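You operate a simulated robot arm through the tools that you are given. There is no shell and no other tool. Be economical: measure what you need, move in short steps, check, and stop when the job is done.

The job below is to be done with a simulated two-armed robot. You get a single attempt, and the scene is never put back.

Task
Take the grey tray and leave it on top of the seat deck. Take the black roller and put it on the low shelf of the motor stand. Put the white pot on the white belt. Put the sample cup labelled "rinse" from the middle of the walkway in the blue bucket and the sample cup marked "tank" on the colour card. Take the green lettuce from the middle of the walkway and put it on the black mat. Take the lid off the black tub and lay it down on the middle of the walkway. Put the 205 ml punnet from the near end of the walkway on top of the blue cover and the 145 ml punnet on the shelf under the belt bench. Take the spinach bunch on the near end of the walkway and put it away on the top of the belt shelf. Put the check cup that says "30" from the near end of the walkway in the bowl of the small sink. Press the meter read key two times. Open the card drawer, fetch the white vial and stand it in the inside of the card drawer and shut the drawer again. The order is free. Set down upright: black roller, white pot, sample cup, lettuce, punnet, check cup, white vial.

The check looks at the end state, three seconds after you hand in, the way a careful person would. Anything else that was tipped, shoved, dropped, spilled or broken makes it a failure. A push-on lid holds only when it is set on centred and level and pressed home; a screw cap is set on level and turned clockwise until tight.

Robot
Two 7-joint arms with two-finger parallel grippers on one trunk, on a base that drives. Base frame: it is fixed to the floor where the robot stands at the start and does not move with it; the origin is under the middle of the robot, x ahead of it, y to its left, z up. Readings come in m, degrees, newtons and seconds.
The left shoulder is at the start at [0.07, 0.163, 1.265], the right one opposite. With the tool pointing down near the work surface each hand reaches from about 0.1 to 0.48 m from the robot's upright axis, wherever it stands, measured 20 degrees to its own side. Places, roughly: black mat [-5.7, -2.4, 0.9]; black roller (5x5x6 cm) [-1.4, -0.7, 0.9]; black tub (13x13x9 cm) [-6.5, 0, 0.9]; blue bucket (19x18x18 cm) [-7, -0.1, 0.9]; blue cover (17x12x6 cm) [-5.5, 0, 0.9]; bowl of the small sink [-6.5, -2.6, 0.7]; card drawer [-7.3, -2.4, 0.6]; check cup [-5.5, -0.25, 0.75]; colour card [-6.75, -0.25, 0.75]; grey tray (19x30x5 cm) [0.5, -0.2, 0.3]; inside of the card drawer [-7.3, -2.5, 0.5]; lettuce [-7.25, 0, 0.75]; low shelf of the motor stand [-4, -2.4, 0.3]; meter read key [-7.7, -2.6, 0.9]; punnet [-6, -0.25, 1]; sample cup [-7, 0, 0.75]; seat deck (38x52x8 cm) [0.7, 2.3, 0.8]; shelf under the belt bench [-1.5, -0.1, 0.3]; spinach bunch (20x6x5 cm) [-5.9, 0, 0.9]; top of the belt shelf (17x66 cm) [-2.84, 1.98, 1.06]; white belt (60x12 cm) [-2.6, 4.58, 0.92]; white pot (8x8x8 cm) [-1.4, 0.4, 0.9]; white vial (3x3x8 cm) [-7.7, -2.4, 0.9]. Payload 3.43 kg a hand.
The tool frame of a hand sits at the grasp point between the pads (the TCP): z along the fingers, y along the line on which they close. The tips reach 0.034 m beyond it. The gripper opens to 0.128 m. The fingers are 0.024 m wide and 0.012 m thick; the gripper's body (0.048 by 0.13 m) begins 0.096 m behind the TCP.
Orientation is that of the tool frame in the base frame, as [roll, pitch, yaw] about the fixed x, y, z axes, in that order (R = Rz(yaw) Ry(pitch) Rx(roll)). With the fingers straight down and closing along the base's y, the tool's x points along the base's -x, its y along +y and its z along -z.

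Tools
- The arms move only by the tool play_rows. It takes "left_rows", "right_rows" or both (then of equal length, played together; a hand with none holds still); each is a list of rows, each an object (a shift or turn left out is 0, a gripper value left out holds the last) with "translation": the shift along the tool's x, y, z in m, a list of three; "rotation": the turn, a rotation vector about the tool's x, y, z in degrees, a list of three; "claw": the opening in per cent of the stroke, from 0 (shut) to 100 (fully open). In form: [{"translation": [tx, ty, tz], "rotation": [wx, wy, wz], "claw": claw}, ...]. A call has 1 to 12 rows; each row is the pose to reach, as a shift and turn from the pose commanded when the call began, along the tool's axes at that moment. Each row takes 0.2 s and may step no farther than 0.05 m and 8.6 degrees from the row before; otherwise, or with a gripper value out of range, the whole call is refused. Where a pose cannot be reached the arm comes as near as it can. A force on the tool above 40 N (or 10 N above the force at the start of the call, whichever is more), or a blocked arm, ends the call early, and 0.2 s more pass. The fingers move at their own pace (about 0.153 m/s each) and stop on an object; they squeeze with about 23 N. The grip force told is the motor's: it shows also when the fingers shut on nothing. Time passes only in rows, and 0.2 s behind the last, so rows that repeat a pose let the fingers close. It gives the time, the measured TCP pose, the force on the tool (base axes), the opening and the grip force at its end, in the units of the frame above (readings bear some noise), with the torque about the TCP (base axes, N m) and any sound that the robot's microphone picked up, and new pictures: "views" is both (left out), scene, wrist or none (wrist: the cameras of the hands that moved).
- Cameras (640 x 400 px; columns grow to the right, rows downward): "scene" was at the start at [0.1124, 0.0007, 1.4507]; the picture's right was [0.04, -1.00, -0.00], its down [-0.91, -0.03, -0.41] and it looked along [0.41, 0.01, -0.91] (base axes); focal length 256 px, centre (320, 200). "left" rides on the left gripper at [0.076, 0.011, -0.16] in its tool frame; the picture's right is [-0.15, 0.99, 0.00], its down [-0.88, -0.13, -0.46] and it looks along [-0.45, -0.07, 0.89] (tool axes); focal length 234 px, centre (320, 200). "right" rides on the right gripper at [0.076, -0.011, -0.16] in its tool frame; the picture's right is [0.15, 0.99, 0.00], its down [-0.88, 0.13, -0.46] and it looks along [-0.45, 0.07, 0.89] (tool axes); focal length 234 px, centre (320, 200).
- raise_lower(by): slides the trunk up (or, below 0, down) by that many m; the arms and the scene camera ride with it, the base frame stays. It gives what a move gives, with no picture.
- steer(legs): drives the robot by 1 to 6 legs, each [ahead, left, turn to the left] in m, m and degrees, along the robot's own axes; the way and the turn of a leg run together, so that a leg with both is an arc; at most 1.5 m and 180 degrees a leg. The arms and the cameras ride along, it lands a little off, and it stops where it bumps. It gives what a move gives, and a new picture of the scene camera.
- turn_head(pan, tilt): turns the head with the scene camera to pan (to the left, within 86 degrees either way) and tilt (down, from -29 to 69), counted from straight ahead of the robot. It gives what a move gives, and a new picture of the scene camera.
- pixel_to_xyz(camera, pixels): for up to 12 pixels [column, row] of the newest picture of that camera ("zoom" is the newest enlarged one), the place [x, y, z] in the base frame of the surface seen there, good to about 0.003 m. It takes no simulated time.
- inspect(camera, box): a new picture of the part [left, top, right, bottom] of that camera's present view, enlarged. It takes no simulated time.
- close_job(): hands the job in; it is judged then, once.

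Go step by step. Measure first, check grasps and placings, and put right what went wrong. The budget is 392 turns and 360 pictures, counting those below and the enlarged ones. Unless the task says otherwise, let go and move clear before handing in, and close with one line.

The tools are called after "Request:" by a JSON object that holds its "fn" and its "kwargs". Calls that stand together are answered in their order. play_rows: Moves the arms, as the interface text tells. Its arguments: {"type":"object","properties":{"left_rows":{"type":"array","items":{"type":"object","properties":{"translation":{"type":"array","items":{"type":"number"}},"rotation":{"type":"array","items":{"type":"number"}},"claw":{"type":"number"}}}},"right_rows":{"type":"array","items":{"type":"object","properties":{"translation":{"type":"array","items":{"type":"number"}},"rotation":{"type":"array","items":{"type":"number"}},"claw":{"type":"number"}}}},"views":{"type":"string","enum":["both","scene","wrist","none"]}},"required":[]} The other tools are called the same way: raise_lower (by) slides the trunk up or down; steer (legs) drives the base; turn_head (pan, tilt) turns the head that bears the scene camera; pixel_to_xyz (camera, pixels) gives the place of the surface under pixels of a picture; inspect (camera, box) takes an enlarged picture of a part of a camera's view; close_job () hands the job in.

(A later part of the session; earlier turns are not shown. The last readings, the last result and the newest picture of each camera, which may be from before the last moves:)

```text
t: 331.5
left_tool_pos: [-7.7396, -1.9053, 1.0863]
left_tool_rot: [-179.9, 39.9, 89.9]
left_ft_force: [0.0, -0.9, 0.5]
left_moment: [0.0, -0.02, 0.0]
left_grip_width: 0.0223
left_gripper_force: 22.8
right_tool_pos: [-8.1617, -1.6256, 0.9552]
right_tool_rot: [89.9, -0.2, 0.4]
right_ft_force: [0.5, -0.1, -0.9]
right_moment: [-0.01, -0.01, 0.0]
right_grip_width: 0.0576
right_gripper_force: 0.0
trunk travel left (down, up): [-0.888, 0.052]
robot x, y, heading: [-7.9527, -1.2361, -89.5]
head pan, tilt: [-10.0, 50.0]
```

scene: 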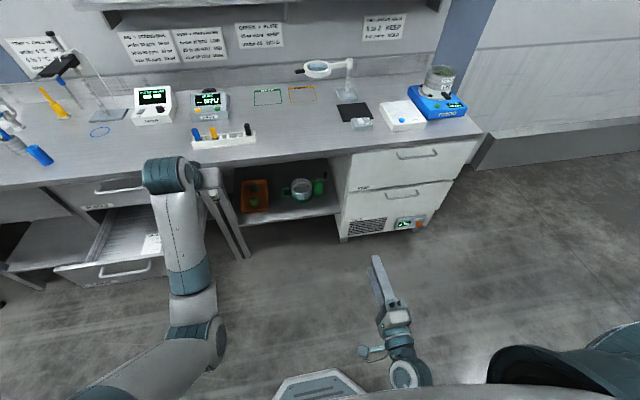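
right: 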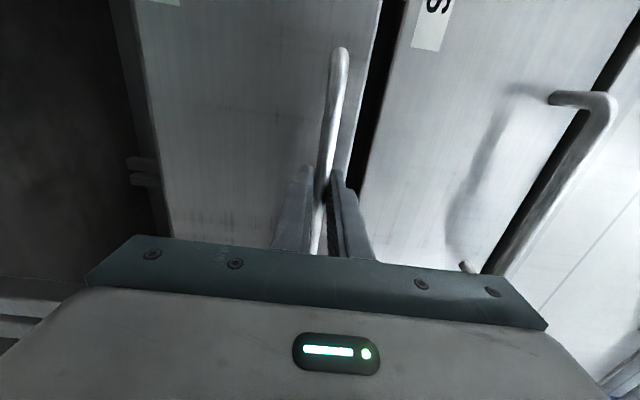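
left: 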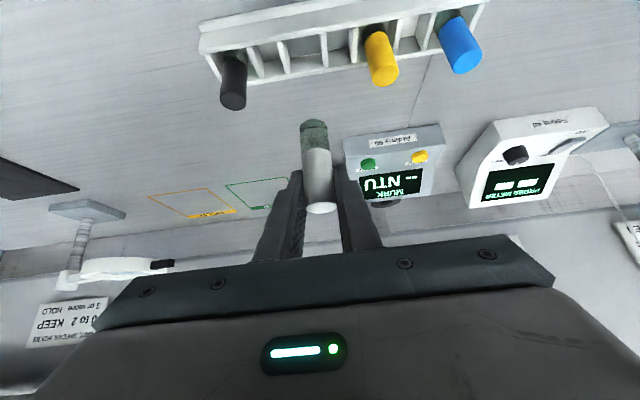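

READ key centre ≈(−7.661, −2.552, 0.955). Now carry the vial over the open drawer: strafe left 0.62, ahead 0.16, and lower the trunk.

Request:
{"fn": "steer", "kwargs": {"legs": [[0, 0.62, -0.5], [0.155, 0, 0]]}}

Request:
{"fn": "raise_lower", "kwargs": {"by": -0.36}}

Request:
{"fn": "inspect", "kwargs": {"camera": "left", "box": [0, 0, 640, 400]}}

```text
t: 336.0
left_tool_pos: [-7.1229, -2.0559, 1.0901]
left_tool_rot: [-179.9, 40.0, 89.4]
left_ft_force: [0.0, 0.5, -1.4]
left_moment: [-0.02, 0.01, 0.04]
left_grip_width: 0.0227
left_gripper_force: 22.9
right_tool_pos: [-7.5434, -1.7744, 0.9565]
right_tool_rot: [89.9, -0.3, 0.0]
right_ft_force: [0.5, -0.3, -0.2]
right_moment: [0.01, 0.01, -0.03]
right_grip_width: 0.0576
right_gripper_force: 0.4
trunk travel left (down, up): [-0.888, 0.052]
robot x, y, heading: [-7.3332, -1.3902, -90.1]
head pan, tilt: [-10.0, 50.0]
```

scene: 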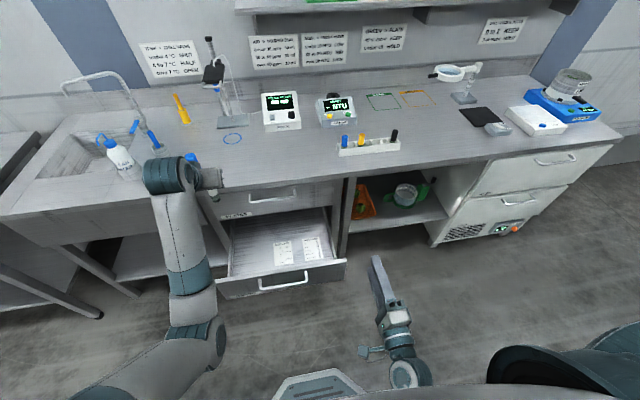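

```text
t: 339.5
left_tool_pos: [-7.1232, -2.0575, 0.728]
left_tool_rot: [-179.9, 39.9, 89.3]
left_ft_force: [-0.4, 0.1, -0.8]
left_moment: [0.03, 0.0, 0.06]
left_grip_width: 0.0227
left_gripper_force: 23.3
right_tool_pos: [-7.5431, -1.7762, 0.5946]
right_tool_rot: [90.0, -0.1, 0.0]
right_ft_force: [-0.8, 0.5, -0.7]
right_moment: [0.0, -0.01, 0.01]
right_grip_width: 0.0575
right_gripper_force: 0.0
trunk travel left (down, up): [-0.528, 0.412]
robot x, y, heading: [-7.3299, -1.3875, -90.1]
head pan, tilt: [-10.0, 50.0]
```

```text
1.00 times, centred on (320, 200) of left (not enlarged: the box is as wide or as high as the picture)
```

zoom: 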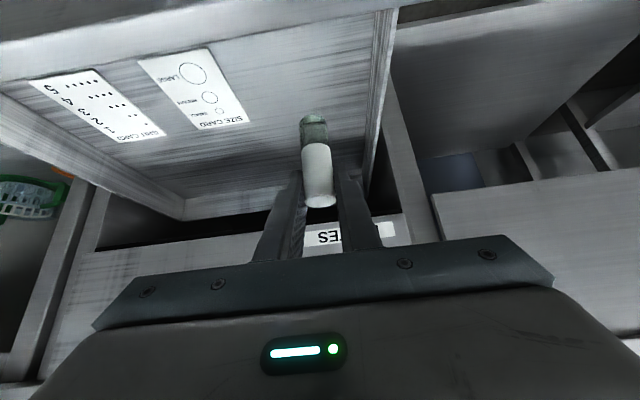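

The vial is inside the drawer's outline, clear of the cards. Lower 0.115 more by trunk, then finish with the arm.

Request:
{"fn": "raise_lower", "kwargs": {"by": -0.115}}

Request:
{"fn": "play_rows", "kwargs": {"left_rows": [{"translation": [0.0035, 0, 0.004]}, {"translation": [0.006, 0, 0.007]}, {"translation": [0.008, 0, 0.0095]}, {"translation": [0.0095, 0, 0.0115]}, {"translation": [0.0095, 0, 0.0115]}], "views": "wrist"}}

```text
t: 340.9
left_tool_pos: [-7.1233, -2.0585, 0.613]
left_tool_rot: [-179.9, 39.9, 89.5]
left_ft_force: [-0.6, -0.4, 0.1]
left_moment: [-0.01, 0.03, 0.01]
left_grip_width: 0.0227
left_gripper_force: 23.1
right_tool_pos: [-7.5426, -1.776, 0.4807]
right_tool_rot: [90.0, -0.2, 0.1]
right_ft_force: [0.1, -0.3, 0.1]
right_moment: [0.0, 0.01, 0.0]
right_grip_width: 0.0575
right_gripper_force: 0.1
trunk travel left (down, up): [-0.413, 0.527]
robot x, y, heading: [-7.3294, -1.3897, -89.9]
head pan, tilt: [-10.0, 50.0]
```

```text
t: 342.1
left_tool_pos: [-7.1235, -2.0581, 0.5974]
left_tool_rot: [-180.0, 39.9, 89.4]
left_ft_force: [-0.3, -0.7, -0.4]
left_moment: [0.11, 0.05, 0.06]
left_grip_width: 0.0226
left_gripper_force: 23.7
right_tool_pos: [-7.5426, -1.7767, 0.4794]
right_tool_rot: [90.0, -0.2, -0.1]
right_ft_force: [0.5, 0.1, 0.5]
right_moment: [-0.02, -0.03, 0.0]
right_grip_width: 0.0577
right_gripper_force: 0.0
trunk travel left (down, up): [-0.413, 0.527]
robot x, y, heading: [-7.3313, -1.384, -90.1]
head pan, tilt: [-10.0, 50.0]
```

left: 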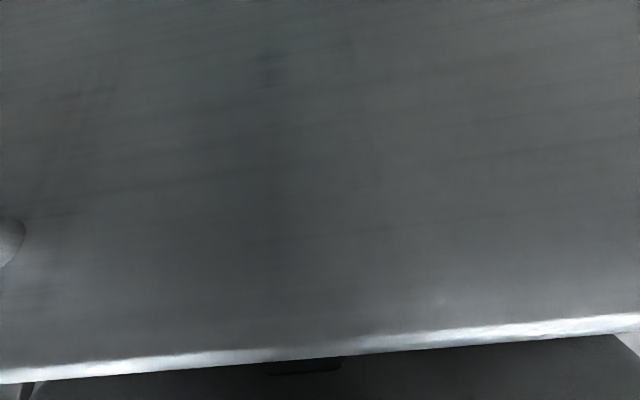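

The wrist camera is now outside the drawer front; a slight moment suggests first touch. Lower 3 mm more and view the scene.

Request:
{"fn": "play_rows", "kwargs": {"left_rows": [{"translation": [0.001, 0, 0.0012]}, {"translation": [0.002, 0, 0.0023]}, {"translation": [0.002, 0, 0.0023]}], "views": "none"}}

Request:
{"fn": "turn_head", "kwargs": {"pan": 12, "tilt": 45}}

Request:
{"fn": "inspect", "kwargs": {"camera": "scene", "box": [230, 130, 430, 255]}}

```text
t: 342.9
left_tool_pos: [-7.1238, -2.0587, 0.5951]
left_tool_rot: [-179.9, 39.9, 89.4]
left_ft_force: [0.1, -1.1, 7.4]
left_moment: [0.56, 0.28, 0.04]
left_grip_width: 0.0225
left_gripper_force: 22.9
right_tool_pos: [-7.5438, -1.7758, 0.4802]
right_tool_rot: [90.0, -0.2, 0.0]
right_ft_force: [0.0, -0.4, 0.7]
right_moment: [-0.03, 0.0, 0.0]
right_grip_width: 0.0574
right_gripper_force: 0.1
trunk travel left (down, up): [-0.413, 0.527]
robot x, y, heading: [-7.3272, -1.3848, -89.9]
head pan, tilt: [-10.0, 50.0]
```

```text
t: 343.8
left_tool_pos: [-7.1229, -2.0582, 0.5951]
left_tool_rot: [180.0, 40.0, 89.4]
left_ft_force: [0.3, -1.5, 7.9]
left_moment: [0.29, 0.16, 0.04]
left_grip_width: 0.0223
left_gripper_force: 22.5
right_tool_pos: [-7.5434, -1.7761, 0.48]
right_tool_rot: [90.1, -0.3, 0.0]
right_ft_force: [-0.9, -0.1, 0.1]
right_moment: [-0.04, 0.03, 0.01]
right_grip_width: 0.0578
right_gripper_force: 0.0
trunk travel left (down, up): [-0.413, 0.527]
robot x, y, heading: [-7.3293, -1.3855, -89.9]
head pan, tilt: [12.0, 45.0]
```

scene: 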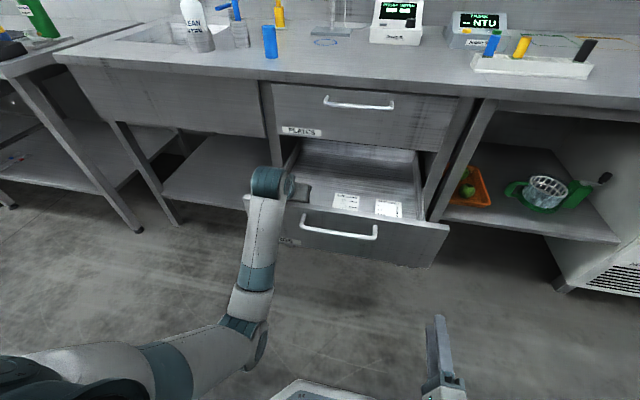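

```text
3.20 times, centred on (330, 192) of scene
```

zoom: 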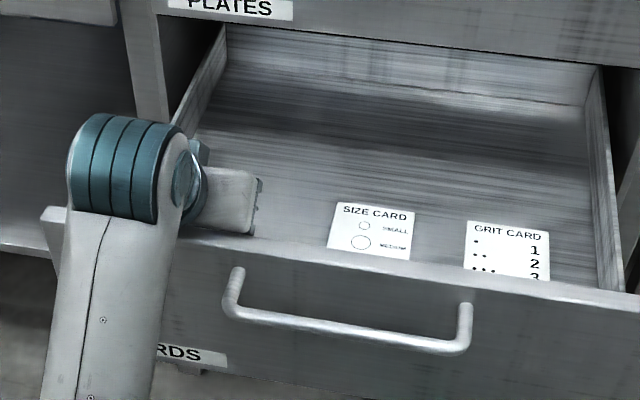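

The moment (M/F ≈ 4–7 cm toward the drawer front) says the hand's corner touches the front panel rather than the vial the floor. Raise, shift 15 mm deeper, and lower again.

Request:
{"fn": "play_rows", "kwargs": {"left_rows": [{"translation": [-0.0064, 0, -0.0077]}, {"translation": [-0.0128, 0, -0.0153]}, {"translation": [-0.0243, 0, -0.0057]}, {"translation": [-0.0179, 0, 0.002]}, {"translation": [-0.0135, 0, 0.0074]}, {"translation": [-0.0115, 0, 0.0096]}, {"translation": [-0.0115, 0, 0.0096]}], "views": "none"}}

```text
t: 345.4
left_tool_pos: [-7.1242, -2.0734, 0.5959]
left_tool_rot: [-180.0, 40.0, 89.4]
left_ft_force: [0.5, 0.2, 5.5]
left_moment: [-0.09, -0.03, 0.02]
left_grip_width: 0.0226
left_gripper_force: 22.4
right_tool_pos: [-7.5422, -1.7764, 0.4802]
right_tool_rot: [90.0, -0.2, 0.0]
right_ft_force: [0.6, -0.3, -0.2]
right_moment: [-0.02, -0.03, 0.0]
right_grip_width: 0.0576
right_gripper_force: 0.0
trunk travel left (down, up): [-0.413, 0.527]
robot x, y, heading: [-7.3303, -1.3868, -90.0]
head pan, tilt: [12.0, 45.0]
```

Now 5.5 N with ~zero lever: the vial stands on the floor. Release gently and lift the hand straight up.

Request:
{"fn": "play_rows", "kwargs": {"left_rows": [{"translation": [-0.0006, 0, -0.0007]}, {"claw": 25}, {"claw": 32}, {"claw": 38}, {"translation": [-0.013, 0, -0.0153], "claw": 40}, {"translation": [-0.0386, 0, -0.046]}, {"translation": [-0.064, 0, -0.0766]}, {"translation": [-0.09, 0, -0.107]}, {"translation": [-0.116, 0, -0.138]}], "views": "wrist"}}

```text
t: 347.4
left_tool_pos: [-7.1074, -2.0733, 0.7724]
left_tool_rot: [178.1, 39.6, 89.5]
left_ft_force: [0.6, 0.7, 0.4]
left_moment: [0.02, 0.05, -0.01]
left_grip_width: 0.0514
left_gripper_force: 0.1
right_tool_pos: [-7.545, -1.7758, 0.4797]
right_tool_rot: [89.9, -0.1, 0.1]
right_ft_force: [0.1, -0.4, -0.4]
right_moment: [0.01, 0.04, -0.02]
right_grip_width: 0.0576
right_gripper_force: 0.1
trunk travel left (down, up): [-0.413, 0.527]
robot x, y, heading: [-7.33, -1.3894, -90.1]
head pan, tilt: [12.0, 45.0]
```

left: 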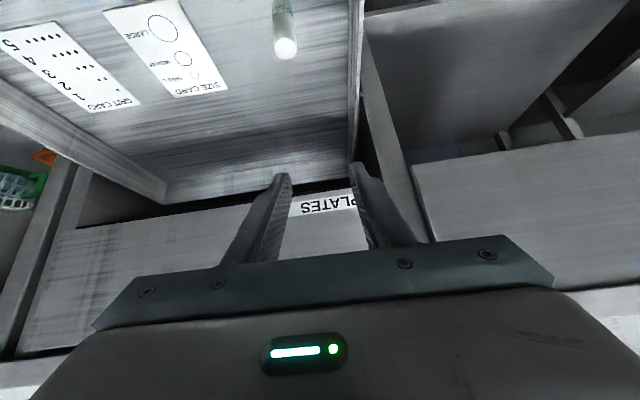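

The vial stands upright in the drawer (285,30). Next: back away, retract and lower the closed left hand to push the drawer shut slowly.

Request:
{"fn": "steer", "kwargs": {"legs": [[-0.25, 0, 0]]}}

Request:
{"fn": "play_rows", "kwargs": {"left_rows": [{"translation": [0.03, 0, -0.005], "claw": 0}, {"translation": [0.06, 0, -0.01]}, {"translation": [0.09, 0, -0.014]}, {"translation": [0.12, 0, -0.019]}, {"translation": [0.15, 0, -0.024]}, {"translation": [0.18, 0, -0.029]}, {"translation": [0.21, 0, -0.033]}, {"translation": [0.245, 0, -0.038]}], "views": "none"}}

```text
t: 349.2
left_tool_pos: [-7.1104, -1.8258, 0.7766]
left_tool_rot: [178.7, 40.0, 89.6]
left_ft_force: [0.2, 0.3, -0.3]
left_moment: [0.01, 0.01, -0.02]
left_grip_width: 0.0514
left_gripper_force: 0.1
right_tool_pos: [-7.5442, -1.5269, 0.481]
right_tool_rot: [90.0, -0.2, -0.1]
right_ft_force: [0.0, -0.3, 0.0]
right_moment: [-0.02, 0.03, 0.01]
right_grip_width: 0.0578
right_gripper_force: 0.1
trunk travel left (down, up): [-0.413, 0.527]
robot x, y, heading: [-7.3299, -1.1388, -90.5]
head pan, tilt: [12.0, 45.0]
```

scene: 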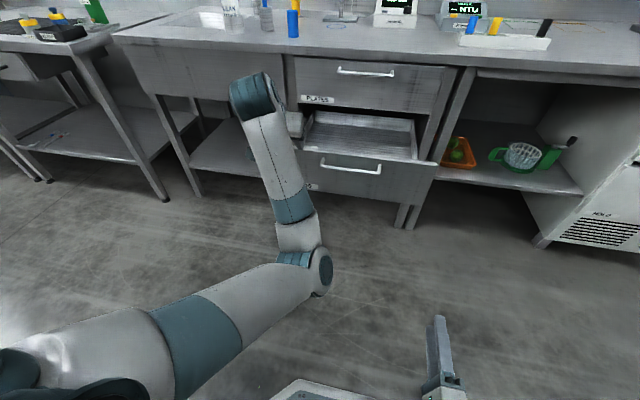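

```text
t: 350.9
left_tool_pos: [-7.0057, -1.7008, 0.7212]
left_tool_rot: [168.2, 45.6, 87.2]
left_ft_force: [-0.8, 0.8, -0.4]
left_moment: [-0.01, -0.01, 0.01]
left_grip_width: 0.0
left_gripper_force: 23.0
left hand out of reach, approached as far as the arm can: row 2, 3, 4, 5, 6, 7, 8
right_tool_pos: [-7.5452, -1.5249, 0.4794]
right_tool_rot: [90.0, -0.2, -0.2]
right_ft_force: [0.8, 0.0, -0.5]
right_moment: [-0.04, 0.01, 0.01]
right_grip_width: 0.0577
right_gripper_force: 0.1
trunk travel left (down, up): [-0.413, 0.527]
robot x, y, heading: [-7.3296, -1.1398, -90.3]
head pan, tilt: [12.0, 45.0]
stopped in row 8 (left hand): the arm was blocked; the commanded pose is now the measured one
```

The left arm runs into limits here; I'll push with the right hand instead (closed fingers, beside the bar at x≈−7.42, z≈0.60).

Request:
{"fn": "raise_lower", "kwargs": {"by": 0.12}}

Request:
{"fn": "steer", "kwargs": {"legs": [[0, 0.125, 0.3], [0.36, 0, 0]]}}

Request:
{"fn": "play_rows", "kwargs": {"right_rows": [{"claw": 0}, {}, {}], "views": "none"}}

```text
t: 352.4
left_tool_pos: [-7.0065, -1.7006, 0.8411]
left_tool_rot: [168.5, 45.7, 87.2]
left_ft_force: [0.8, 0.3, 1.0]
left_moment: [-0.03, 0.01, -0.02]
left_grip_width: 0.0
left_gripper_force: 22.7
right_tool_pos: [-7.5441, -1.5269, 0.5996]
right_tool_rot: [89.9, -0.1, -0.1]
right_ft_force: [0.5, -0.2, 0.7]
right_moment: [0.02, 0.0, -0.02]
right_grip_width: 0.0576
right_gripper_force: 0.0
trunk travel left (down, up): [-0.533, 0.407]
robot x, y, heading: [-7.329, -1.1423, -90.3]
head pan, tilt: [12.0, 45.0]
```

```text
t: 355.5
left_tool_pos: [-6.8778, -2.0578, 0.8407]
left_tool_rot: [168.5, 45.7, 87.5]
left_ft_force: [0.5, -0.4, 0.0]
left_moment: [0.01, 0.04, -0.01]
left_grip_width: 0.0
left_gripper_force: 22.8
right_tool_pos: [-7.4165, -1.8862, 0.6001]
right_tool_rot: [90.1, -0.3, 0.0]
right_ft_force: [-0.3, 0.7, -0.2]
right_moment: [0.02, -0.02, 0.0]
right_grip_width: 0.0578
right_gripper_force: 0.0
trunk travel left (down, up): [-0.533, 0.407]
robot x, y, heading: [-7.2047, -1.4998, -90.0]
head pan, tilt: [12.0, 45.0]
```

scene: 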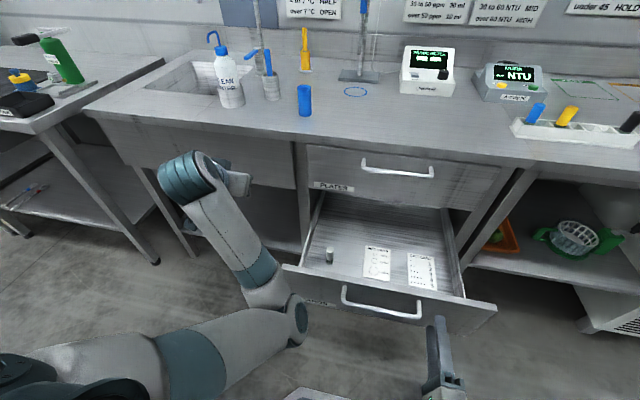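

```text
t: 356.3
left_tool_pos: [-6.8786, -2.0582, 0.8405]
left_tool_rot: [168.4, 45.8, 87.5]
left_ft_force: [-0.3, -1.2, 0.8]
left_moment: [0.03, 0.02, -0.01]
left_grip_width: 0.0
left_gripper_force: 22.9
right_tool_pos: [-7.4172, -1.8874, 0.5992]
right_tool_rot: [90.0, -0.2, 0.2]
right_ft_force: [0.5, -1.7, 0.0]
right_moment: [0.0, -0.02, 0.04]
right_grip_width: 0.0004
right_gripper_force: 23.1
trunk travel left (down, up): [-0.533, 0.407]
robot x, y, heading: [-7.2045, -1.4973, -89.9]
head pan, tilt: [12.0, 45.0]
```

The vial is visible standing in the drawer (330,255). Push slowly.

Request:
{"fn": "play_rows", "kwargs": {"right_rows": [{"translation": [0, 0, 0.02]}, {"translation": [0, 0, 0.027]}, {"translation": [0, 0, 0.032]}, {"translation": [0, 0, 0.038]}, {"translation": [0, 0, 0.045]}, {"translation": [0, 0, 0.053]}, {"translation": [0, 0, 0.063]}, {"translation": [0, 0, 0.074]}, {"translation": [0, 0, 0.086]}, {"translation": [0, 0, 0.098]}, {"translation": [0, 0, 0.11]}, {"translation": [0, 0, 0.12]}], "views": "scene"}}

```text
t: 358.9
left_tool_pos: [-6.8783, -2.0572, 0.8421]
left_tool_rot: [168.4, 45.6, 87.6]
left_ft_force: [-1.0, 0.6, 0.5]
left_moment: [0.0, -0.01, -0.03]
left_grip_width: 0.0
left_gripper_force: 23.4
right_tool_pos: [-7.416, -2.0068, 0.6]
right_tool_rot: [90.1, -0.1, 0.1]
right_ft_force: [-0.2, 0.6, 0.4]
right_moment: [-0.02, -0.02, 0.0]
right_grip_width: 0.0
right_gripper_force: 23.4
trunk travel left (down, up): [-0.533, 0.407]
robot x, y, heading: [-7.2029, -1.4965, -89.8]
head pan, tilt: [12.0, 45.0]
```

scene: 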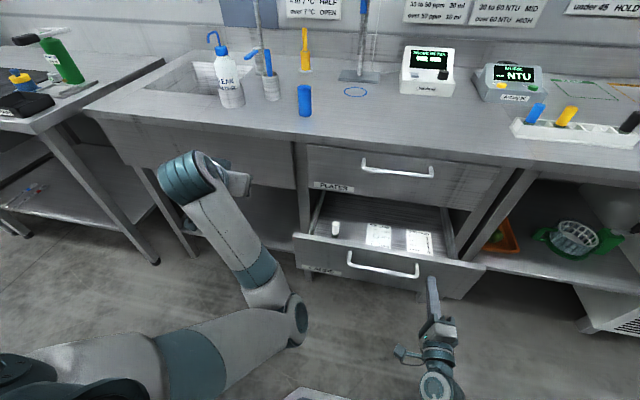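

Works well, vial still upright. Continue slowly ~12 cm, then the rest.

Request:
{"fn": "play_rows", "kwargs": {"right_rows": [{"translation": [0, 0, 0.006]}, {"translation": [0, 0, 0.014]}, {"translation": [0, 0, 0.024]}, {"translation": [0, 0, 0.036]}, {"translation": [0, 0, 0.05]}, {"translation": [0, 0, 0.064]}, {"translation": [0, 0, 0.078]}, {"translation": [0, 0, 0.092]}, {"translation": [0, 0, 0.106]}, {"translation": [0, 0, 0.12]}, {"translation": [0, 0, 0.13]}, {"translation": [0, 0, 0.138]}], "views": "none"}}

Request:
{"fn": "play_rows", "kwargs": {"right_rows": [{"translation": [0, 0, 0.008]}, {"translation": [0, 0, 0.018]}, {"translation": [0, 0, 0.028]}, {"translation": [0, 0, 0.036]}, {"translation": [0, 0, 0.044]}, {"translation": [0, 0, 0.05]}, {"translation": [0, 0, 0.054]}, {"translation": [0, 0, 0.054]}], "views": "scene"}}

```text
t: 361.5
left_tool_pos: [-6.8767, -2.0596, 0.8392]
left_tool_rot: [168.4, 45.7, 87.5]
left_ft_force: [-0.2, -0.1, 0.1]
left_moment: [0.02, 0.01, 0.01]
left_grip_width: 0.0001
left_gripper_force: 22.6
right_tool_pos: [-7.4162, -2.1447, 0.5995]
right_tool_rot: [90.0, -0.2, 0.0]
right_ft_force: [0.6, 0.0, 0.1]
right_moment: [-0.05, -0.02, 0.01]
right_grip_width: 0.0
right_gripper_force: 22.7
trunk travel left (down, up): [-0.533, 0.407]
robot x, y, heading: [-7.2014, -1.4964, -90.1]
head pan, tilt: [12.0, 45.0]
```

```text
t: 363.3
left_tool_pos: [-6.8776, -2.0561, 0.8413]
left_tool_rot: [168.5, 45.9, 87.5]
left_ft_force: [-0.1, -0.1, 0.2]
left_moment: [0.03, 0.01, 0.06]
left_grip_width: 0.0
left_gripper_force: 23.5
right_tool_pos: [-7.416, -2.1975, 0.6003]
right_tool_rot: [90.0, -0.2, 0.1]
right_ft_force: [1.1, 20.9, -0.1]
right_moment: [0.02, 0.03, -0.17]
right_grip_width: 0.0002
right_gripper_force: 22.9
trunk travel left (down, up): [-0.533, 0.407]
robot x, y, heading: [-7.2036, -1.4954, -90.0]
head pan, tilt: [12.0, 45.0]
```

scene: 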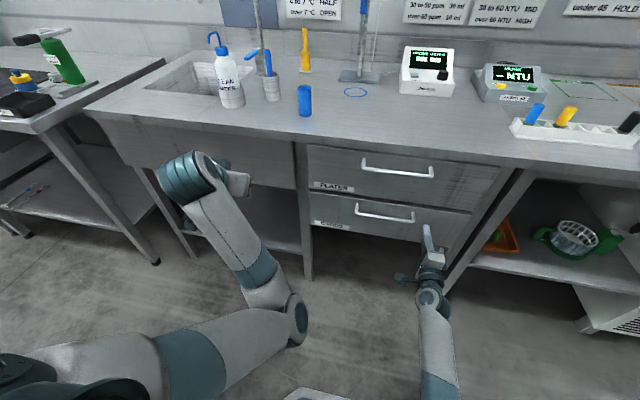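

Drawer shut (20.9 N reaction). Now prepare the right hand for the READ key: back off, raise, roll back and tilt.

Request:
{"fn": "steer", "kwargs": {"legs": [[-0.35, 0, 0]]}}

Request:
{"fn": "raise_lower", "kwargs": {"by": 0.4}}

Request:
{"fn": "play_rows", "kwargs": {"right_rows": [{"translation": [0, 0, -0.01], "rotation": [0, 0, -8.5]}, {"translation": [0, 0, -0.02], "rotation": [0, 0, -17]}, {"translation": [0, 0, -0.03], "rotation": [0, 0, -25.5]}, {"translation": [0, 0, -0.04], "rotation": [0, 0, -34]}, {"translation": [0, 0, -0.05], "rotation": [0, 0, -42.5]}, {"translation": [0, 0, -0.06], "rotation": [0, 0, -51]}, {"translation": [0, 0, -0.07], "rotation": [0, 0, -59.5]}, {"translation": [0, 0, -0.08], "rotation": [0, 0, -68]}, {"translation": [0, 0, -0.09], "rotation": [0, 0, -76.5]}, {"translation": [0, 0, -0.1], "rotation": [0, 0, -85]}, {"translation": [0, 0, -0.1], "rotation": [0, 0, -90]}], "views": "none"}}

Request:
{"fn": "play_rows", "kwargs": {"right_rows": [{"rotation": [0, 8.5, 0]}, {"rotation": [0, 17, 0]}, {"rotation": [0, 25.5, 0]}, {"rotation": [0, 34, 0]}, {"rotation": [0, 42.5, 0]}, {"rotation": [0, 50, 0]}, {"rotation": [0, 50, 0]}], "views": "none"}}

```text
t: 365.6
left_tool_pos: [-6.8779, -1.7099, 0.8413]
left_tool_rot: [168.4, 45.6, 87.5]
left_ft_force: [0.0, 0.1, -0.9]
left_moment: [0.02, 0.01, 0.01]
left_grip_width: 0.0
left_gripper_force: 23.1
right_tool_pos: [-7.4161, -1.8495, 0.6002]
right_tool_rot: [89.9, -0.3, 0.1]
right_ft_force: [-0.3, 0.5, 0.0]
right_moment: [0.01, -0.02, -0.02]
right_grip_width: 0.0
right_gripper_force: 23.1
trunk travel left (down, up): [-0.533, 0.407]
robot x, y, heading: [-7.202, -1.1481, -90.1]
head pan, tilt: [12.0, 45.0]
```

scene: 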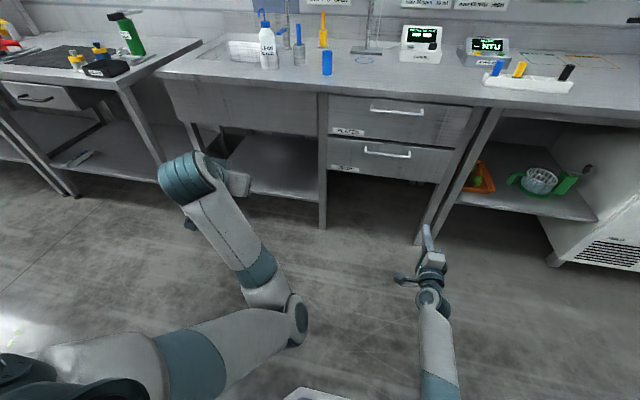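

```text
t: 369.4
left_tool_pos: [-6.8783, -1.71, 1.2409]
left_tool_rot: [168.4, 45.7, 87.4]
left_ft_force: [-0.6, 0.0, -0.3]
left_moment: [-0.02, -0.02, -0.02]
left_grip_width: 0.0
left_gripper_force: 23.2
right_tool_pos: [-7.4165, -1.8494, 1.0002]
right_tool_rot: [90.0, -0.2, 0.1]
right_ft_force: [0.5, 0.4, 0.5]
right_moment: [0.01, 0.01, 0.02]
right_grip_width: 0.0
right_gripper_force: 23.3
trunk travel left (down, up): [-0.933, 0.007]
robot x, y, heading: [-7.2074, -1.1475, -90.0]
head pan, tilt: [12.0, 45.0]
```

```text
t: 371.8
left_tool_pos: [-6.8781, -1.7099, 1.242]
left_tool_rot: [168.4, 45.7, 87.5]
left_ft_force: [0.4, -0.7, -0.2]
left_moment: [0.01, 0.02, 0.01]
left_grip_width: 0.0001
left_gripper_force: 22.8
right_tool_pos: [-7.4164, -1.7499, 1.0004]
right_tool_rot: [122.7, 89.9, 32.7]
right_ft_force: [-0.4, 0.7, -0.7]
right_moment: [-0.01, -0.01, -0.02]
right_grip_width: 0.0
right_gripper_force: 23.6
trunk travel left (down, up): [-0.933, 0.007]
robot x, y, heading: [-7.2077, -1.1513, -90.1]
head pan, tilt: [12.0, 45.0]
```

```text
t: 373.4
left_tool_pos: [-6.8783, -1.7092, 1.2408]
left_tool_rot: [168.5, 45.7, 87.5]
left_ft_force: [0.4, 0.6, -0.3]
left_moment: [0.01, 0.02, 0.03]
left_grip_width: 0.0
left_gripper_force: 22.7
right_tool_pos: [-7.4173, -1.748, 0.9998]
right_tool_rot: [179.8, 39.9, 90.0]
right_ft_force: [-0.1, -0.1, -0.3]
right_moment: [-0.05, -0.02, -0.01]
right_grip_width: 0.0003
right_gripper_force: 23.0
trunk travel left (down, up): [-0.933, 0.007]
robot x, y, heading: [-7.2048, -1.1459, -90.1]
head pan, tilt: [12.0, 45.0]
```

Raise the right hand 6 cm (to pass over the yellow vial), then align with the key.

Request:
{"fn": "play_rows", "kwargs": {"right_rows": [{"translation": [-0.02, 0, -0.024]}, {"translation": [-0.04, 0, -0.048]}, {"translation": [-0.04, 0, -0.048]}], "views": "none"}}

Request:
{"fn": "steer", "kwargs": {"legs": [[0, -0.244, 0], [0.55, 0, 0]]}}

Request:
{"fn": "inspect", "kwargs": {"camera": "right", "box": [0, 0, 640, 400]}}

```text
t: 374.2
left_tool_pos: [-6.8787, -1.71, 1.24]
left_tool_rot: [168.4, 45.7, 87.5]
left_ft_force: [-0.5, 0.6, 0.5]
left_moment: [0.03, 0.01, 0.02]
left_grip_width: 0.0
left_gripper_force: 23.2
right_tool_pos: [-7.4177, -1.7499, 1.0624]
right_tool_rot: [179.7, 40.0, 90.1]
right_ft_force: [0.1, -0.8, 1.1]
right_moment: [0.03, -0.03, -0.03]
right_grip_width: 0.0
right_gripper_force: 22.8
trunk travel left (down, up): [-0.933, 0.007]
robot x, y, heading: [-7.2052, -1.1468, -89.9]
head pan, tilt: [12.0, 45.0]
```

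```text
t: 378.8
left_tool_pos: [-7.1209, -2.2578, 1.2418]
left_tool_rot: [168.3, 45.7, 87.3]
left_ft_force: [0.3, 0.8, -0.5]
left_moment: [0.01, -0.05, 0.0]
left_grip_width: 0.0
left_gripper_force: 23.0
right_tool_pos: [-7.6588, -2.2963, 1.0627]
right_tool_rot: [179.8, 40.0, 89.8]
right_ft_force: [0.2, 0.0, -0.5]
right_moment: [0.03, -0.03, -0.02]
right_grip_width: 0.0001
right_gripper_force: 23.1
trunk travel left (down, up): [-0.933, 0.007]
robot x, y, heading: [-7.4435, -1.6935, -90.2]
head pan, tilt: [12.0, 45.0]
```

scene: 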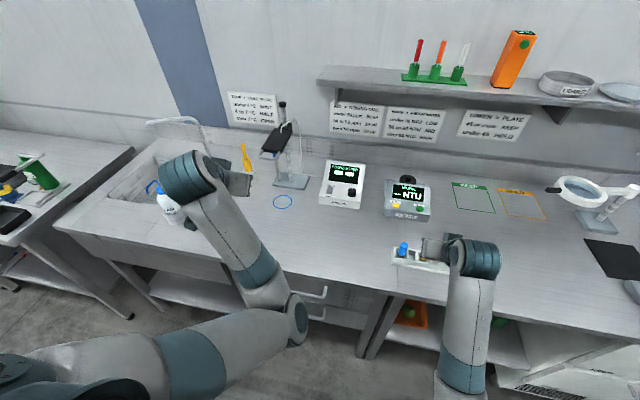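

```text
1.00 times, centred on (320, 200) of right (not enlarged: the box is as wide or as high as the picture)
```

zoom: 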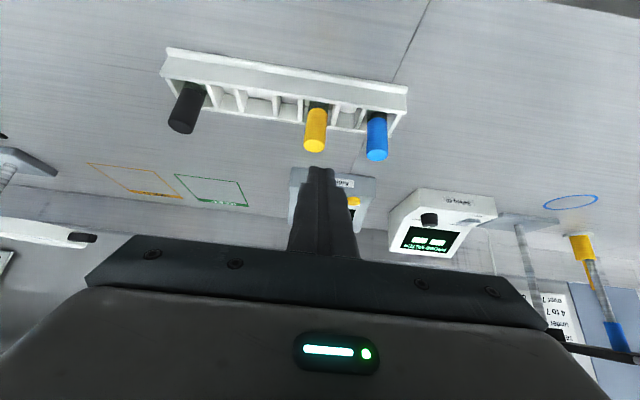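

Drive ahead 0.11 more, then hover above the READ key.

Request:
{"fn": "steer", "kwargs": {"legs": [[0.11, 0, 0]]}}

Request:
{"fn": "play_rows", "kwargs": {"right_rows": [{"translation": [-0.035, 0, 0.03]}, {"translation": [-0.06, 0, 0.06]}, {"translation": [-0.06, 0, 0.095]}, {"translation": [-0.06, 0, 0.095]}], "views": "both"}}

```text
t: 379.9
left_tool_pos: [-7.1211, -2.3663, 1.2419]
left_tool_rot: [168.4, 45.8, 87.3]
left_ft_force: [-0.9, 0.6, 0.6]
left_moment: [0.04, 0.0, 0.02]
left_grip_width: 0.0
left_gripper_force: 22.8
right_tool_pos: [-7.6596, -2.4053, 1.0624]
right_tool_rot: [179.7, 40.0, 89.9]
right_ft_force: [0.7, 0.9, 1.0]
right_moment: [-0.02, -0.01, -0.01]
right_grip_width: 0.0003
right_gripper_force: 22.7
trunk travel left (down, up): [-0.933, 0.007]
robot x, y, heading: [-7.4424, -1.8081, -90.0]
head pan, tilt: [12.0, 45.0]
```

scene: 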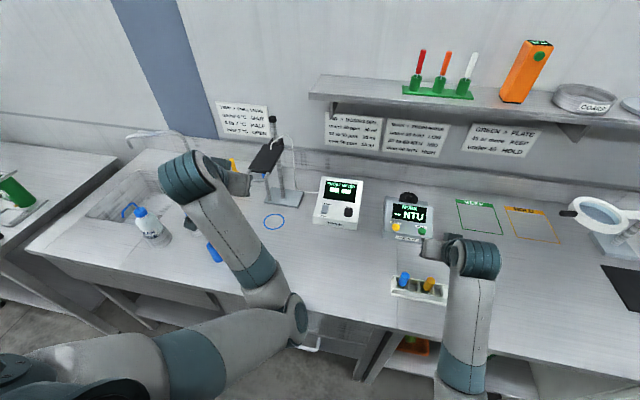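

```text
t: 380.9
left_tool_pos: [-7.1202, -2.3671, 1.2413]
left_tool_rot: [168.4, 45.8, 87.4]
left_ft_force: [0.4, 0.6, -0.1]
left_moment: [-0.06, -0.02, 0.01]
left_grip_width: 0.0
left_gripper_force: 22.8
right_tool_pos: [-7.6595, -2.5134, 1.028]
right_tool_rot: [179.8, 40.0, 89.8]
right_ft_force: [-0.2, -0.3, -0.1]
right_moment: [-0.01, 0.0, -0.02]
right_grip_width: 0.0001
right_gripper_force: 23.2
trunk travel left (down, up): [-0.933, 0.007]
robot x, y, heading: [-7.4482, -1.8064, -90.2]
head pan, tilt: [12.0, 45.0]
```

scene: 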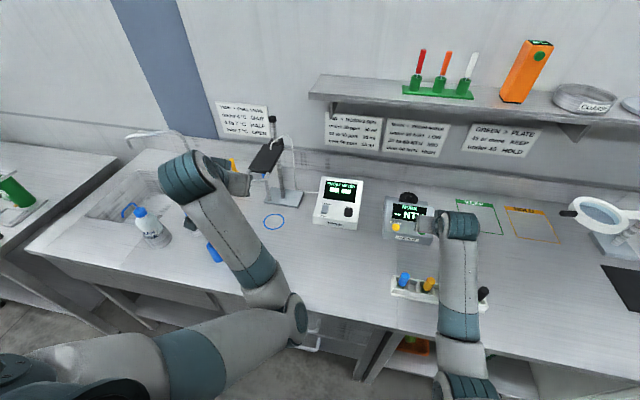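
right: 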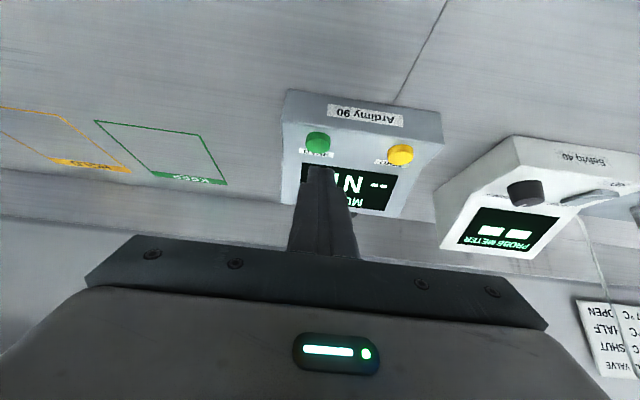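

The green key is at (318,143), just below the fingertips. Measure it exactly.

Request:
{"fn": "pixel_to_xyz", "kwargs": {"camera": "right", "pixels": [[318, 150], [318, 143], [318, 137], [310, 148], [327, 148], [345, 143], [345, 160], [318, 132]]}}

```text
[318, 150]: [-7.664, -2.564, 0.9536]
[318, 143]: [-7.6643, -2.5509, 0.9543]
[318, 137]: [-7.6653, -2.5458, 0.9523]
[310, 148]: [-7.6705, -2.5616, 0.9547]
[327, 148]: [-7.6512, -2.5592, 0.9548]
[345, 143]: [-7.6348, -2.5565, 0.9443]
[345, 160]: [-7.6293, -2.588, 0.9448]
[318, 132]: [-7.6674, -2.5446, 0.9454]
```

Key top centre (−7.663, −2.557, 0.954). Move above it, press down ~6 mm and come up.

Request:
{"fn": "play_rows", "kwargs": {"right_rows": [{"translation": [-0.0012, -0.0035, 0.022]}, {"translation": [-0.0025, -0.0035, 0.0452]}, {"translation": [-0.0025, -0.0035, 0.0452]}, {"translation": [0.0007, -0.0035, 0.049]}, {"translation": [0.0027, -0.0035, 0.0513]}, {"translation": [0.0046, -0.0035, 0.0536]}, {"translation": [0.0046, -0.0035, 0.0536]}], "views": "wrist"}}

```text
t: 382.6
left_tool_pos: [-7.1208, -2.3672, 1.2409]
left_tool_rot: [168.4, 45.8, 87.4]
left_ft_force: [-1.1, 0.3, 0.1]
left_moment: [0.0, 0.0, 0.01]
left_grip_width: 0.0003
left_gripper_force: 23.3
right_tool_pos: [-7.6635, -2.5445, 0.9847]
right_tool_rot: [179.9, 40.0, 89.8]
right_ft_force: [-1.5, -2.2, 3.6]
right_moment: [-0.11, 0.04, -0.01]
right_grip_width: 0.0
right_gripper_force: 23.2
trunk travel left (down, up): [-0.933, 0.007]
robot x, y, heading: [-7.4473, -1.8067, -89.8]
head pan, tilt: [12.0, 45.0]
heard: click
```

right: 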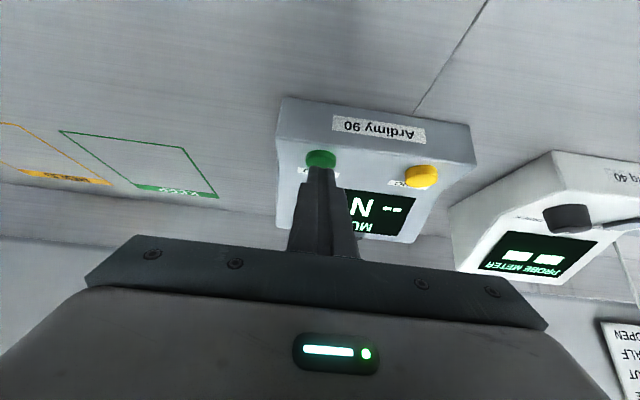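

Heard one click. Come up fully, press the second time by the same depth, and listen.

Request:
{"fn": "play_rows", "kwargs": {"right_rows": [{"translation": [-0.0071, 0, -0.0084]}, {"translation": [-0.0103, 0, -0.0122]}, {"translation": [-0.0103, 0, -0.0122]}, {"translation": [-0.0103, 0, -0.0122]}], "views": "none"}}

Request:
{"fn": "play_rows", "kwargs": {"right_rows": [{"translation": [0.0032, 0, 0.0038]}, {"translation": [0.0071, 0, 0.0084]}, {"translation": [0.0103, 0, 0.0122]}, {"translation": [0.0103, 0, 0.0122]}], "views": "none"}}

```text
t: 383.6
left_tool_pos: [-7.1202, -2.3673, 1.241]
left_tool_rot: [168.4, 45.7, 87.5]
left_ft_force: [0.5, 0.5, 0.0]
left_moment: [0.0, 0.0, 0.03]
left_grip_width: 0.0002
left_gripper_force: 23.1
right_tool_pos: [-7.6634, -2.5448, 1.0007]
right_tool_rot: [179.8, 40.1, 89.7]
right_ft_force: [-0.4, -0.8, -0.1]
right_moment: [0.0, -0.02, 0.0]
right_grip_width: 0.0003
right_gripper_force: 23.3
trunk travel left (down, up): [-0.933, 0.007]
robot x, y, heading: [-7.4499, -1.8061, -90.1]
head pan, tilt: [12.0, 45.0]
```

```text
t: 384.6
left_tool_pos: [-7.1207, -2.3682, 1.2404]
left_tool_rot: [168.4, 45.7, 87.4]
left_ft_force: [0.5, 0.0, 0.2]
left_moment: [-0.01, 0.01, -0.05]
left_grip_width: 0.0
left_gripper_force: 23.3
right_tool_pos: [-7.6631, -2.5448, 0.9842]
right_tool_rot: [179.8, 40.0, 89.7]
right_ft_force: [-0.3, -0.5, 3.2]
right_moment: [-0.03, 0.01, 0.07]
right_grip_width: 0.0
right_gripper_force: 23.3
trunk travel left (down, up): [-0.933, 0.007]
robot x, y, heading: [-7.4461, -1.8024, -90.1]
head pan, tilt: [12.0, 45.0]
heard: click
```

Second click heard — the key is done. Raise and retract, then back off to y≈−1.25.

Request:
{"fn": "play_rows", "kwargs": {"right_rows": [{"translation": [-0.03, 0, -0.036]}, {"translation": [-0.05, 0, -0.07]}, {"translation": [-0.05, 0, -0.11]}, {"translation": [-0.05, 0, -0.15]}, {"translation": [-0.02, 0, -0.18]}, {"translation": [0.01, 0, -0.2]}], "views": "none"}}

Request:
{"fn": "steer", "kwargs": {"legs": [[-0.56, 0, 0], [0, 0, 90], [0, 0, 90]]}}

Request:
{"fn": "turn_head", "kwargs": {"pan": 0, "tilt": 30}}

```text
t: 385.9
left_tool_pos: [-7.1199, -2.3664, 1.2423]
left_tool_rot: [168.3, 45.8, 87.4]
left_ft_force: [0.3, 0.5, -0.2]
left_moment: [-0.03, 0.0, 0.01]
left_grip_width: 0.0002
left_gripper_force: 23.1
right_tool_pos: [-7.6636, -2.4061, 1.1313]
right_tool_rot: [179.7, 40.1, 89.8]
right_ft_force: [0.5, 0.3, 1.1]
right_moment: [0.03, 0.0, 0.0]
right_grip_width: 0.0
right_gripper_force: 23.0
trunk travel left (down, up): [-0.933, 0.007]
robot x, y, heading: [-7.4456, -1.8037, -90.1]
head pan, tilt: [12.0, 45.0]
```

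```text
t: 396.8
left_tool_pos: [-7.7638, -0.6785, 1.2404]
left_tool_rot: [168.4, 45.6, -93.2]
left_ft_force: [0.1, 0.0, -1.4]
left_moment: [-0.01, 0.01, 0.01]
left_grip_width: 0.0
left_gripper_force: 22.8
right_tool_pos: [-7.2197, -0.6429, 1.1305]
right_tool_rot: [179.7, 40.0, -90.7]
right_ft_force: [0.0, -0.1, 0.9]
right_moment: [0.02, 0.01, 0.01]
right_grip_width: 0.0
right_gripper_force: 23.4
trunk travel left (down, up): [-0.933, 0.007]
robot x, y, heading: [-7.4441, -1.2445, 89.4]
head pan, tilt: [12.0, 45.0]
```

scene: 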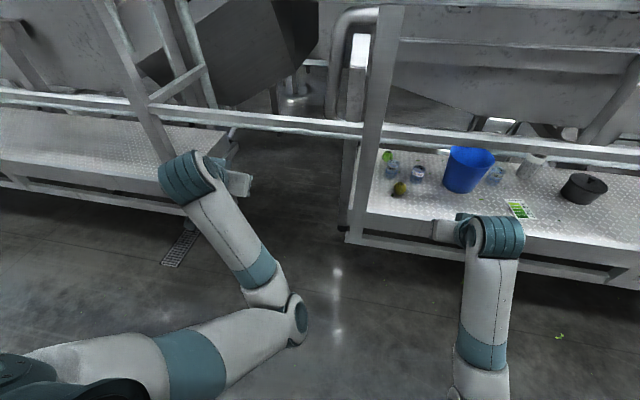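

```text
t: 397.6
left_tool_pos: [-7.7632, -0.6789, 1.2402]
left_tool_rot: [168.4, 45.7, -93.2]
left_ft_force: [-0.8, -0.7, 0.0]
left_moment: [0.02, 0.0, -0.01]
left_grip_width: 0.0
left_gripper_force: 23.5
right_tool_pos: [-7.2198, -0.644, 1.131]
right_tool_rot: [179.8, 40.0, -90.7]
right_ft_force: [-0.2, 0.2, -0.4]
right_moment: [0.02, 0.01, 0.01]
right_grip_width: 0.0
right_gripper_force: 22.8
trunk travel left (down, up): [-0.933, 0.007]
robot x, y, heading: [-7.4466, -1.2421, 89.5]
head pan, tilt: [0.0, 30.0]
```

scene: 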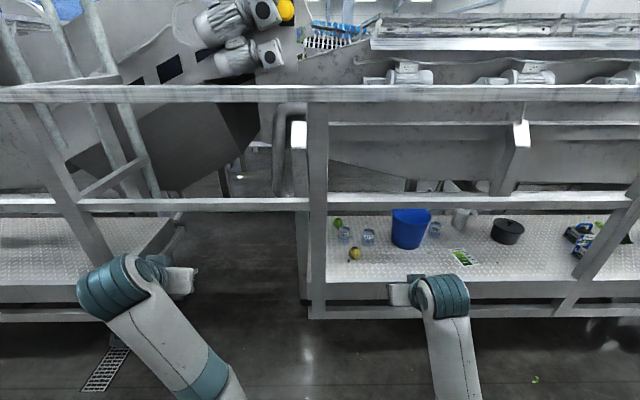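

The walkway has guard rails in front (rows ~95 and ~200). Measure rail positions, posts and items.

Request:
{"fn": "pixel_to_xyz", "kwargs": {"camera": "scene", "pixels": [[400, 203], [400, 95], [318, 250], [560, 310], [400, 312], [400, 255], [408, 215], [344, 235], [369, 237], [355, 254], [338, 223], [600, 255]]}}

Request:
{"fn": "inspect", "kwargs": {"camera": "scene", "box": [310, 190, 540, 334]}}

```text
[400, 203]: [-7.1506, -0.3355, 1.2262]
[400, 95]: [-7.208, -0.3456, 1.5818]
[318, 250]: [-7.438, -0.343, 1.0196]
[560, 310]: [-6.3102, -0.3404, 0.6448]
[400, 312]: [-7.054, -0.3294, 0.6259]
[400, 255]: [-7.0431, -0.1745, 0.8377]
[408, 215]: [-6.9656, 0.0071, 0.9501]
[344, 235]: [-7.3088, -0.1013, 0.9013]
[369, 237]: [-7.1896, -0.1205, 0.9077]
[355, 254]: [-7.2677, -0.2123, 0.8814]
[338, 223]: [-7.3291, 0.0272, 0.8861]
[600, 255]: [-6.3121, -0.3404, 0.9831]
```

```text
2.78 times, centred on (425, 262) of scene
```

zoom: 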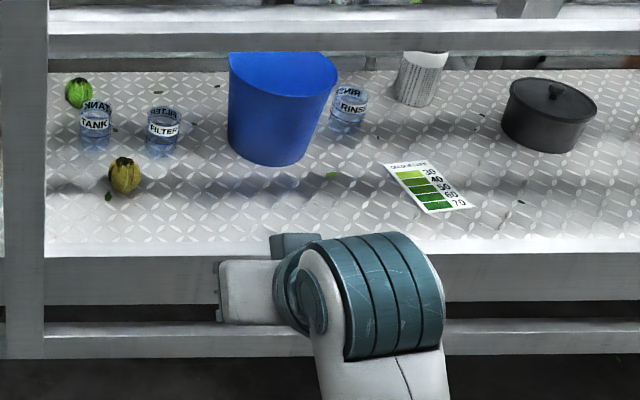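

Surface z≈0.837, rails at y −0.34 (z 1.2 and 1.58), posts at x −7.44 and −6.31. Strafe right to face the middle section and look underneath as well.

Request:
{"fn": "steer", "kwargs": {"legs": [[0, -0.55, 0.5]]}}

Request:
{"fn": "turn_head", "kwargs": {"pan": 0, "tilt": 45}}

```text
t: 400.7
left_tool_pos: [-7.222, -0.6858, 1.241]
left_tool_rot: [168.4, 45.8, -92.4]
left_ft_force: [0.3, 0.7, -0.8]
left_moment: [0.01, -0.02, 0.0]
left_grip_width: 0.0
left_gripper_force: 23.0
right_tool_pos: [-6.6796, -0.6428, 1.1306]
right_tool_rot: [179.8, 40.0, -89.9]
right_ft_force: [-0.1, 0.1, -0.5]
right_moment: [-0.02, -0.01, 0.03]
right_grip_width: 0.0
right_gripper_force: 23.4
trunk travel left (down, up): [-0.933, 0.007]
robot x, y, heading: [-6.8941, -1.2459, 89.9]
head pan, tilt: [0.0, 30.0]
```

scene: 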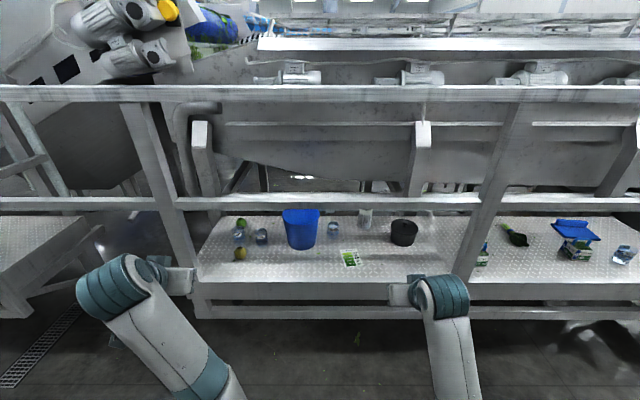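

```text
t: 401.5
left_tool_pos: [-7.2216, -0.6844, 1.2416]
left_tool_rot: [168.3, 45.7, -92.4]
left_ft_force: [-0.1, 0.2, -0.4]
left_moment: [0.0, -0.02, 0.03]
left_grip_width: 0.0
left_gripper_force: 22.9
right_tool_pos: [-6.6787, -0.6415, 1.1306]
right_tool_rot: [179.7, 40.0, -89.9]
right_ft_force: [0.1, 0.4, 0.3]
right_moment: [-0.04, -0.03, -0.01]
right_grip_width: 0.0001
right_gripper_force: 23.1
trunk travel left (down, up): [-0.933, 0.007]
robot x, y, heading: [-6.8928, -1.2447, 90.2]
head pan, tilt: [0.0, 45.0]
```

scene: 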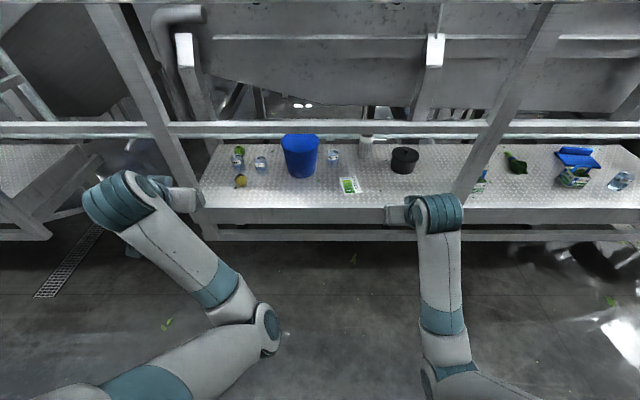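

Check whether floor space under the walkway is free (dark gap between rail rows).

Request:
{"fn": "pixel_to_xyz", "kwargs": {"camera": "scene", "pixels": [[260, 226], [340, 226], [420, 226], [260, 245], [340, 245], [300, 222], [360, 222], [300, 235], [300, 215], [90, 215]]}}

Request:
{"fn": "raise_lower", "kwargs": {"by": -0.4}}

Request:
{"fn": "turn_head", "kwargs": {"pan": 0, "tilt": 20}}

```text
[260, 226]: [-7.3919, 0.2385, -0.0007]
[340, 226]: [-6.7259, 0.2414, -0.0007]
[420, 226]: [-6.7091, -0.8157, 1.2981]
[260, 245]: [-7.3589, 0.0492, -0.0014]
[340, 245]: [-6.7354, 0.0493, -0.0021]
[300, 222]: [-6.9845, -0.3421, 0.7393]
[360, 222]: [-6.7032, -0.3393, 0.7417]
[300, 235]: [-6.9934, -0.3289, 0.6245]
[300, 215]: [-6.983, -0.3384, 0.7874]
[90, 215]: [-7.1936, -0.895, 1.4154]
```

```text
t: 405.3
left_tool_pos: [-7.2212, -0.687, 0.8404]
left_tool_rot: [168.4, 45.7, -92.3]
left_ft_force: [1.2, -0.4, 0.3]
left_moment: [-0.05, -0.02, 0.03]
left_grip_width: 0.0
left_gripper_force: 22.3
right_tool_pos: [-6.6784, -0.643, 0.7301]
right_tool_rot: [179.8, 40.0, -90.0]
right_ft_force: [-0.4, 0.4, 0.0]
right_moment: [-0.01, 0.01, -0.04]
right_grip_width: 0.0
right_gripper_force: 22.9
trunk travel left (down, up): [-0.533, 0.407]
robot x, y, heading: [-6.8933, -1.2455, 90.1]
head pan, tilt: [0.0, 45.0]
```

```text
t: 406.2
left_tool_pos: [-7.2222, -0.6854, 0.8399]
left_tool_rot: [168.4, 45.6, -92.4]
left_ft_force: [0.7, -0.3, -0.3]
left_moment: [-0.01, 0.0, 0.01]
left_grip_width: 0.0001
left_gripper_force: 23.0
right_tool_pos: [-6.6795, -0.6434, 0.7309]
right_tool_rot: [179.7, 40.0, -90.0]
right_ft_force: [-0.1, 0.0, 0.2]
right_moment: [0.02, -0.01, -0.02]
right_grip_width: 0.0002
right_gripper_force: 23.3
trunk travel left (down, up): [-0.533, 0.407]
robot x, y, heading: [-6.8951, -1.2447, 90.2]
head pan, tilt: [0.0, 20.0]
```

scene: 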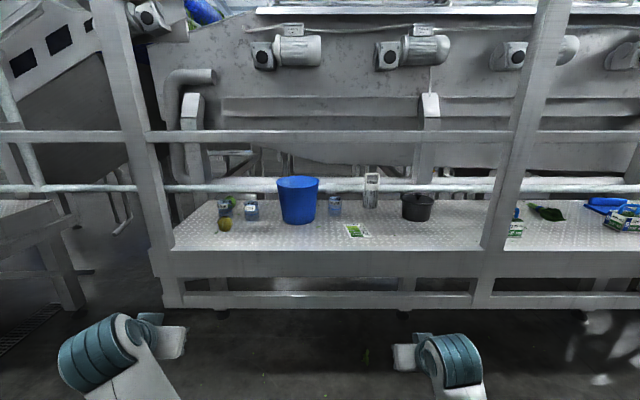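

Underneath is floor; small feet show at (225,312) and (405,313). Locate them and the kick rail.

Request:
{"fn": "pixel_to_xyz", "kwargs": {"camera": "scene", "pixels": [[224, 313], [404, 314], [585, 316], [224, 308], [404, 308], [168, 300], [300, 305], [300, 330], [300, 320], [485, 300], [300, 135], [300, 195]]}}

Request:
{"fn": "inspect", "kwargs": {"camera": "scene", "box": [150, 160, 470, 360]}}

```text
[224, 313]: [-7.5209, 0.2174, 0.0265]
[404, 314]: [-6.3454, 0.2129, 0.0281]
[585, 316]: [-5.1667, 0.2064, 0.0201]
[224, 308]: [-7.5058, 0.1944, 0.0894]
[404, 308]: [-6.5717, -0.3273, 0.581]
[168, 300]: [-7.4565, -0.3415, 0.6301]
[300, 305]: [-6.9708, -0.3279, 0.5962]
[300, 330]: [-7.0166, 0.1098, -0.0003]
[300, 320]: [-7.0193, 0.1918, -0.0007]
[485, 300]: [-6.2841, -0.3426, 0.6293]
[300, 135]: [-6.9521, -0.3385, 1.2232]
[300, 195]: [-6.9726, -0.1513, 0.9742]
```

```text
2.00 times, centred on (310, 260) of scene
```

zoom: 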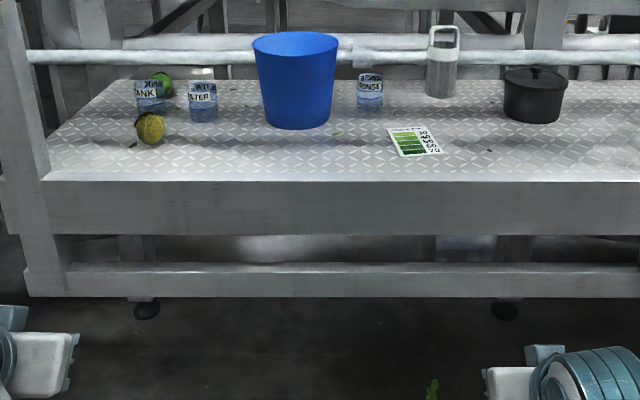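

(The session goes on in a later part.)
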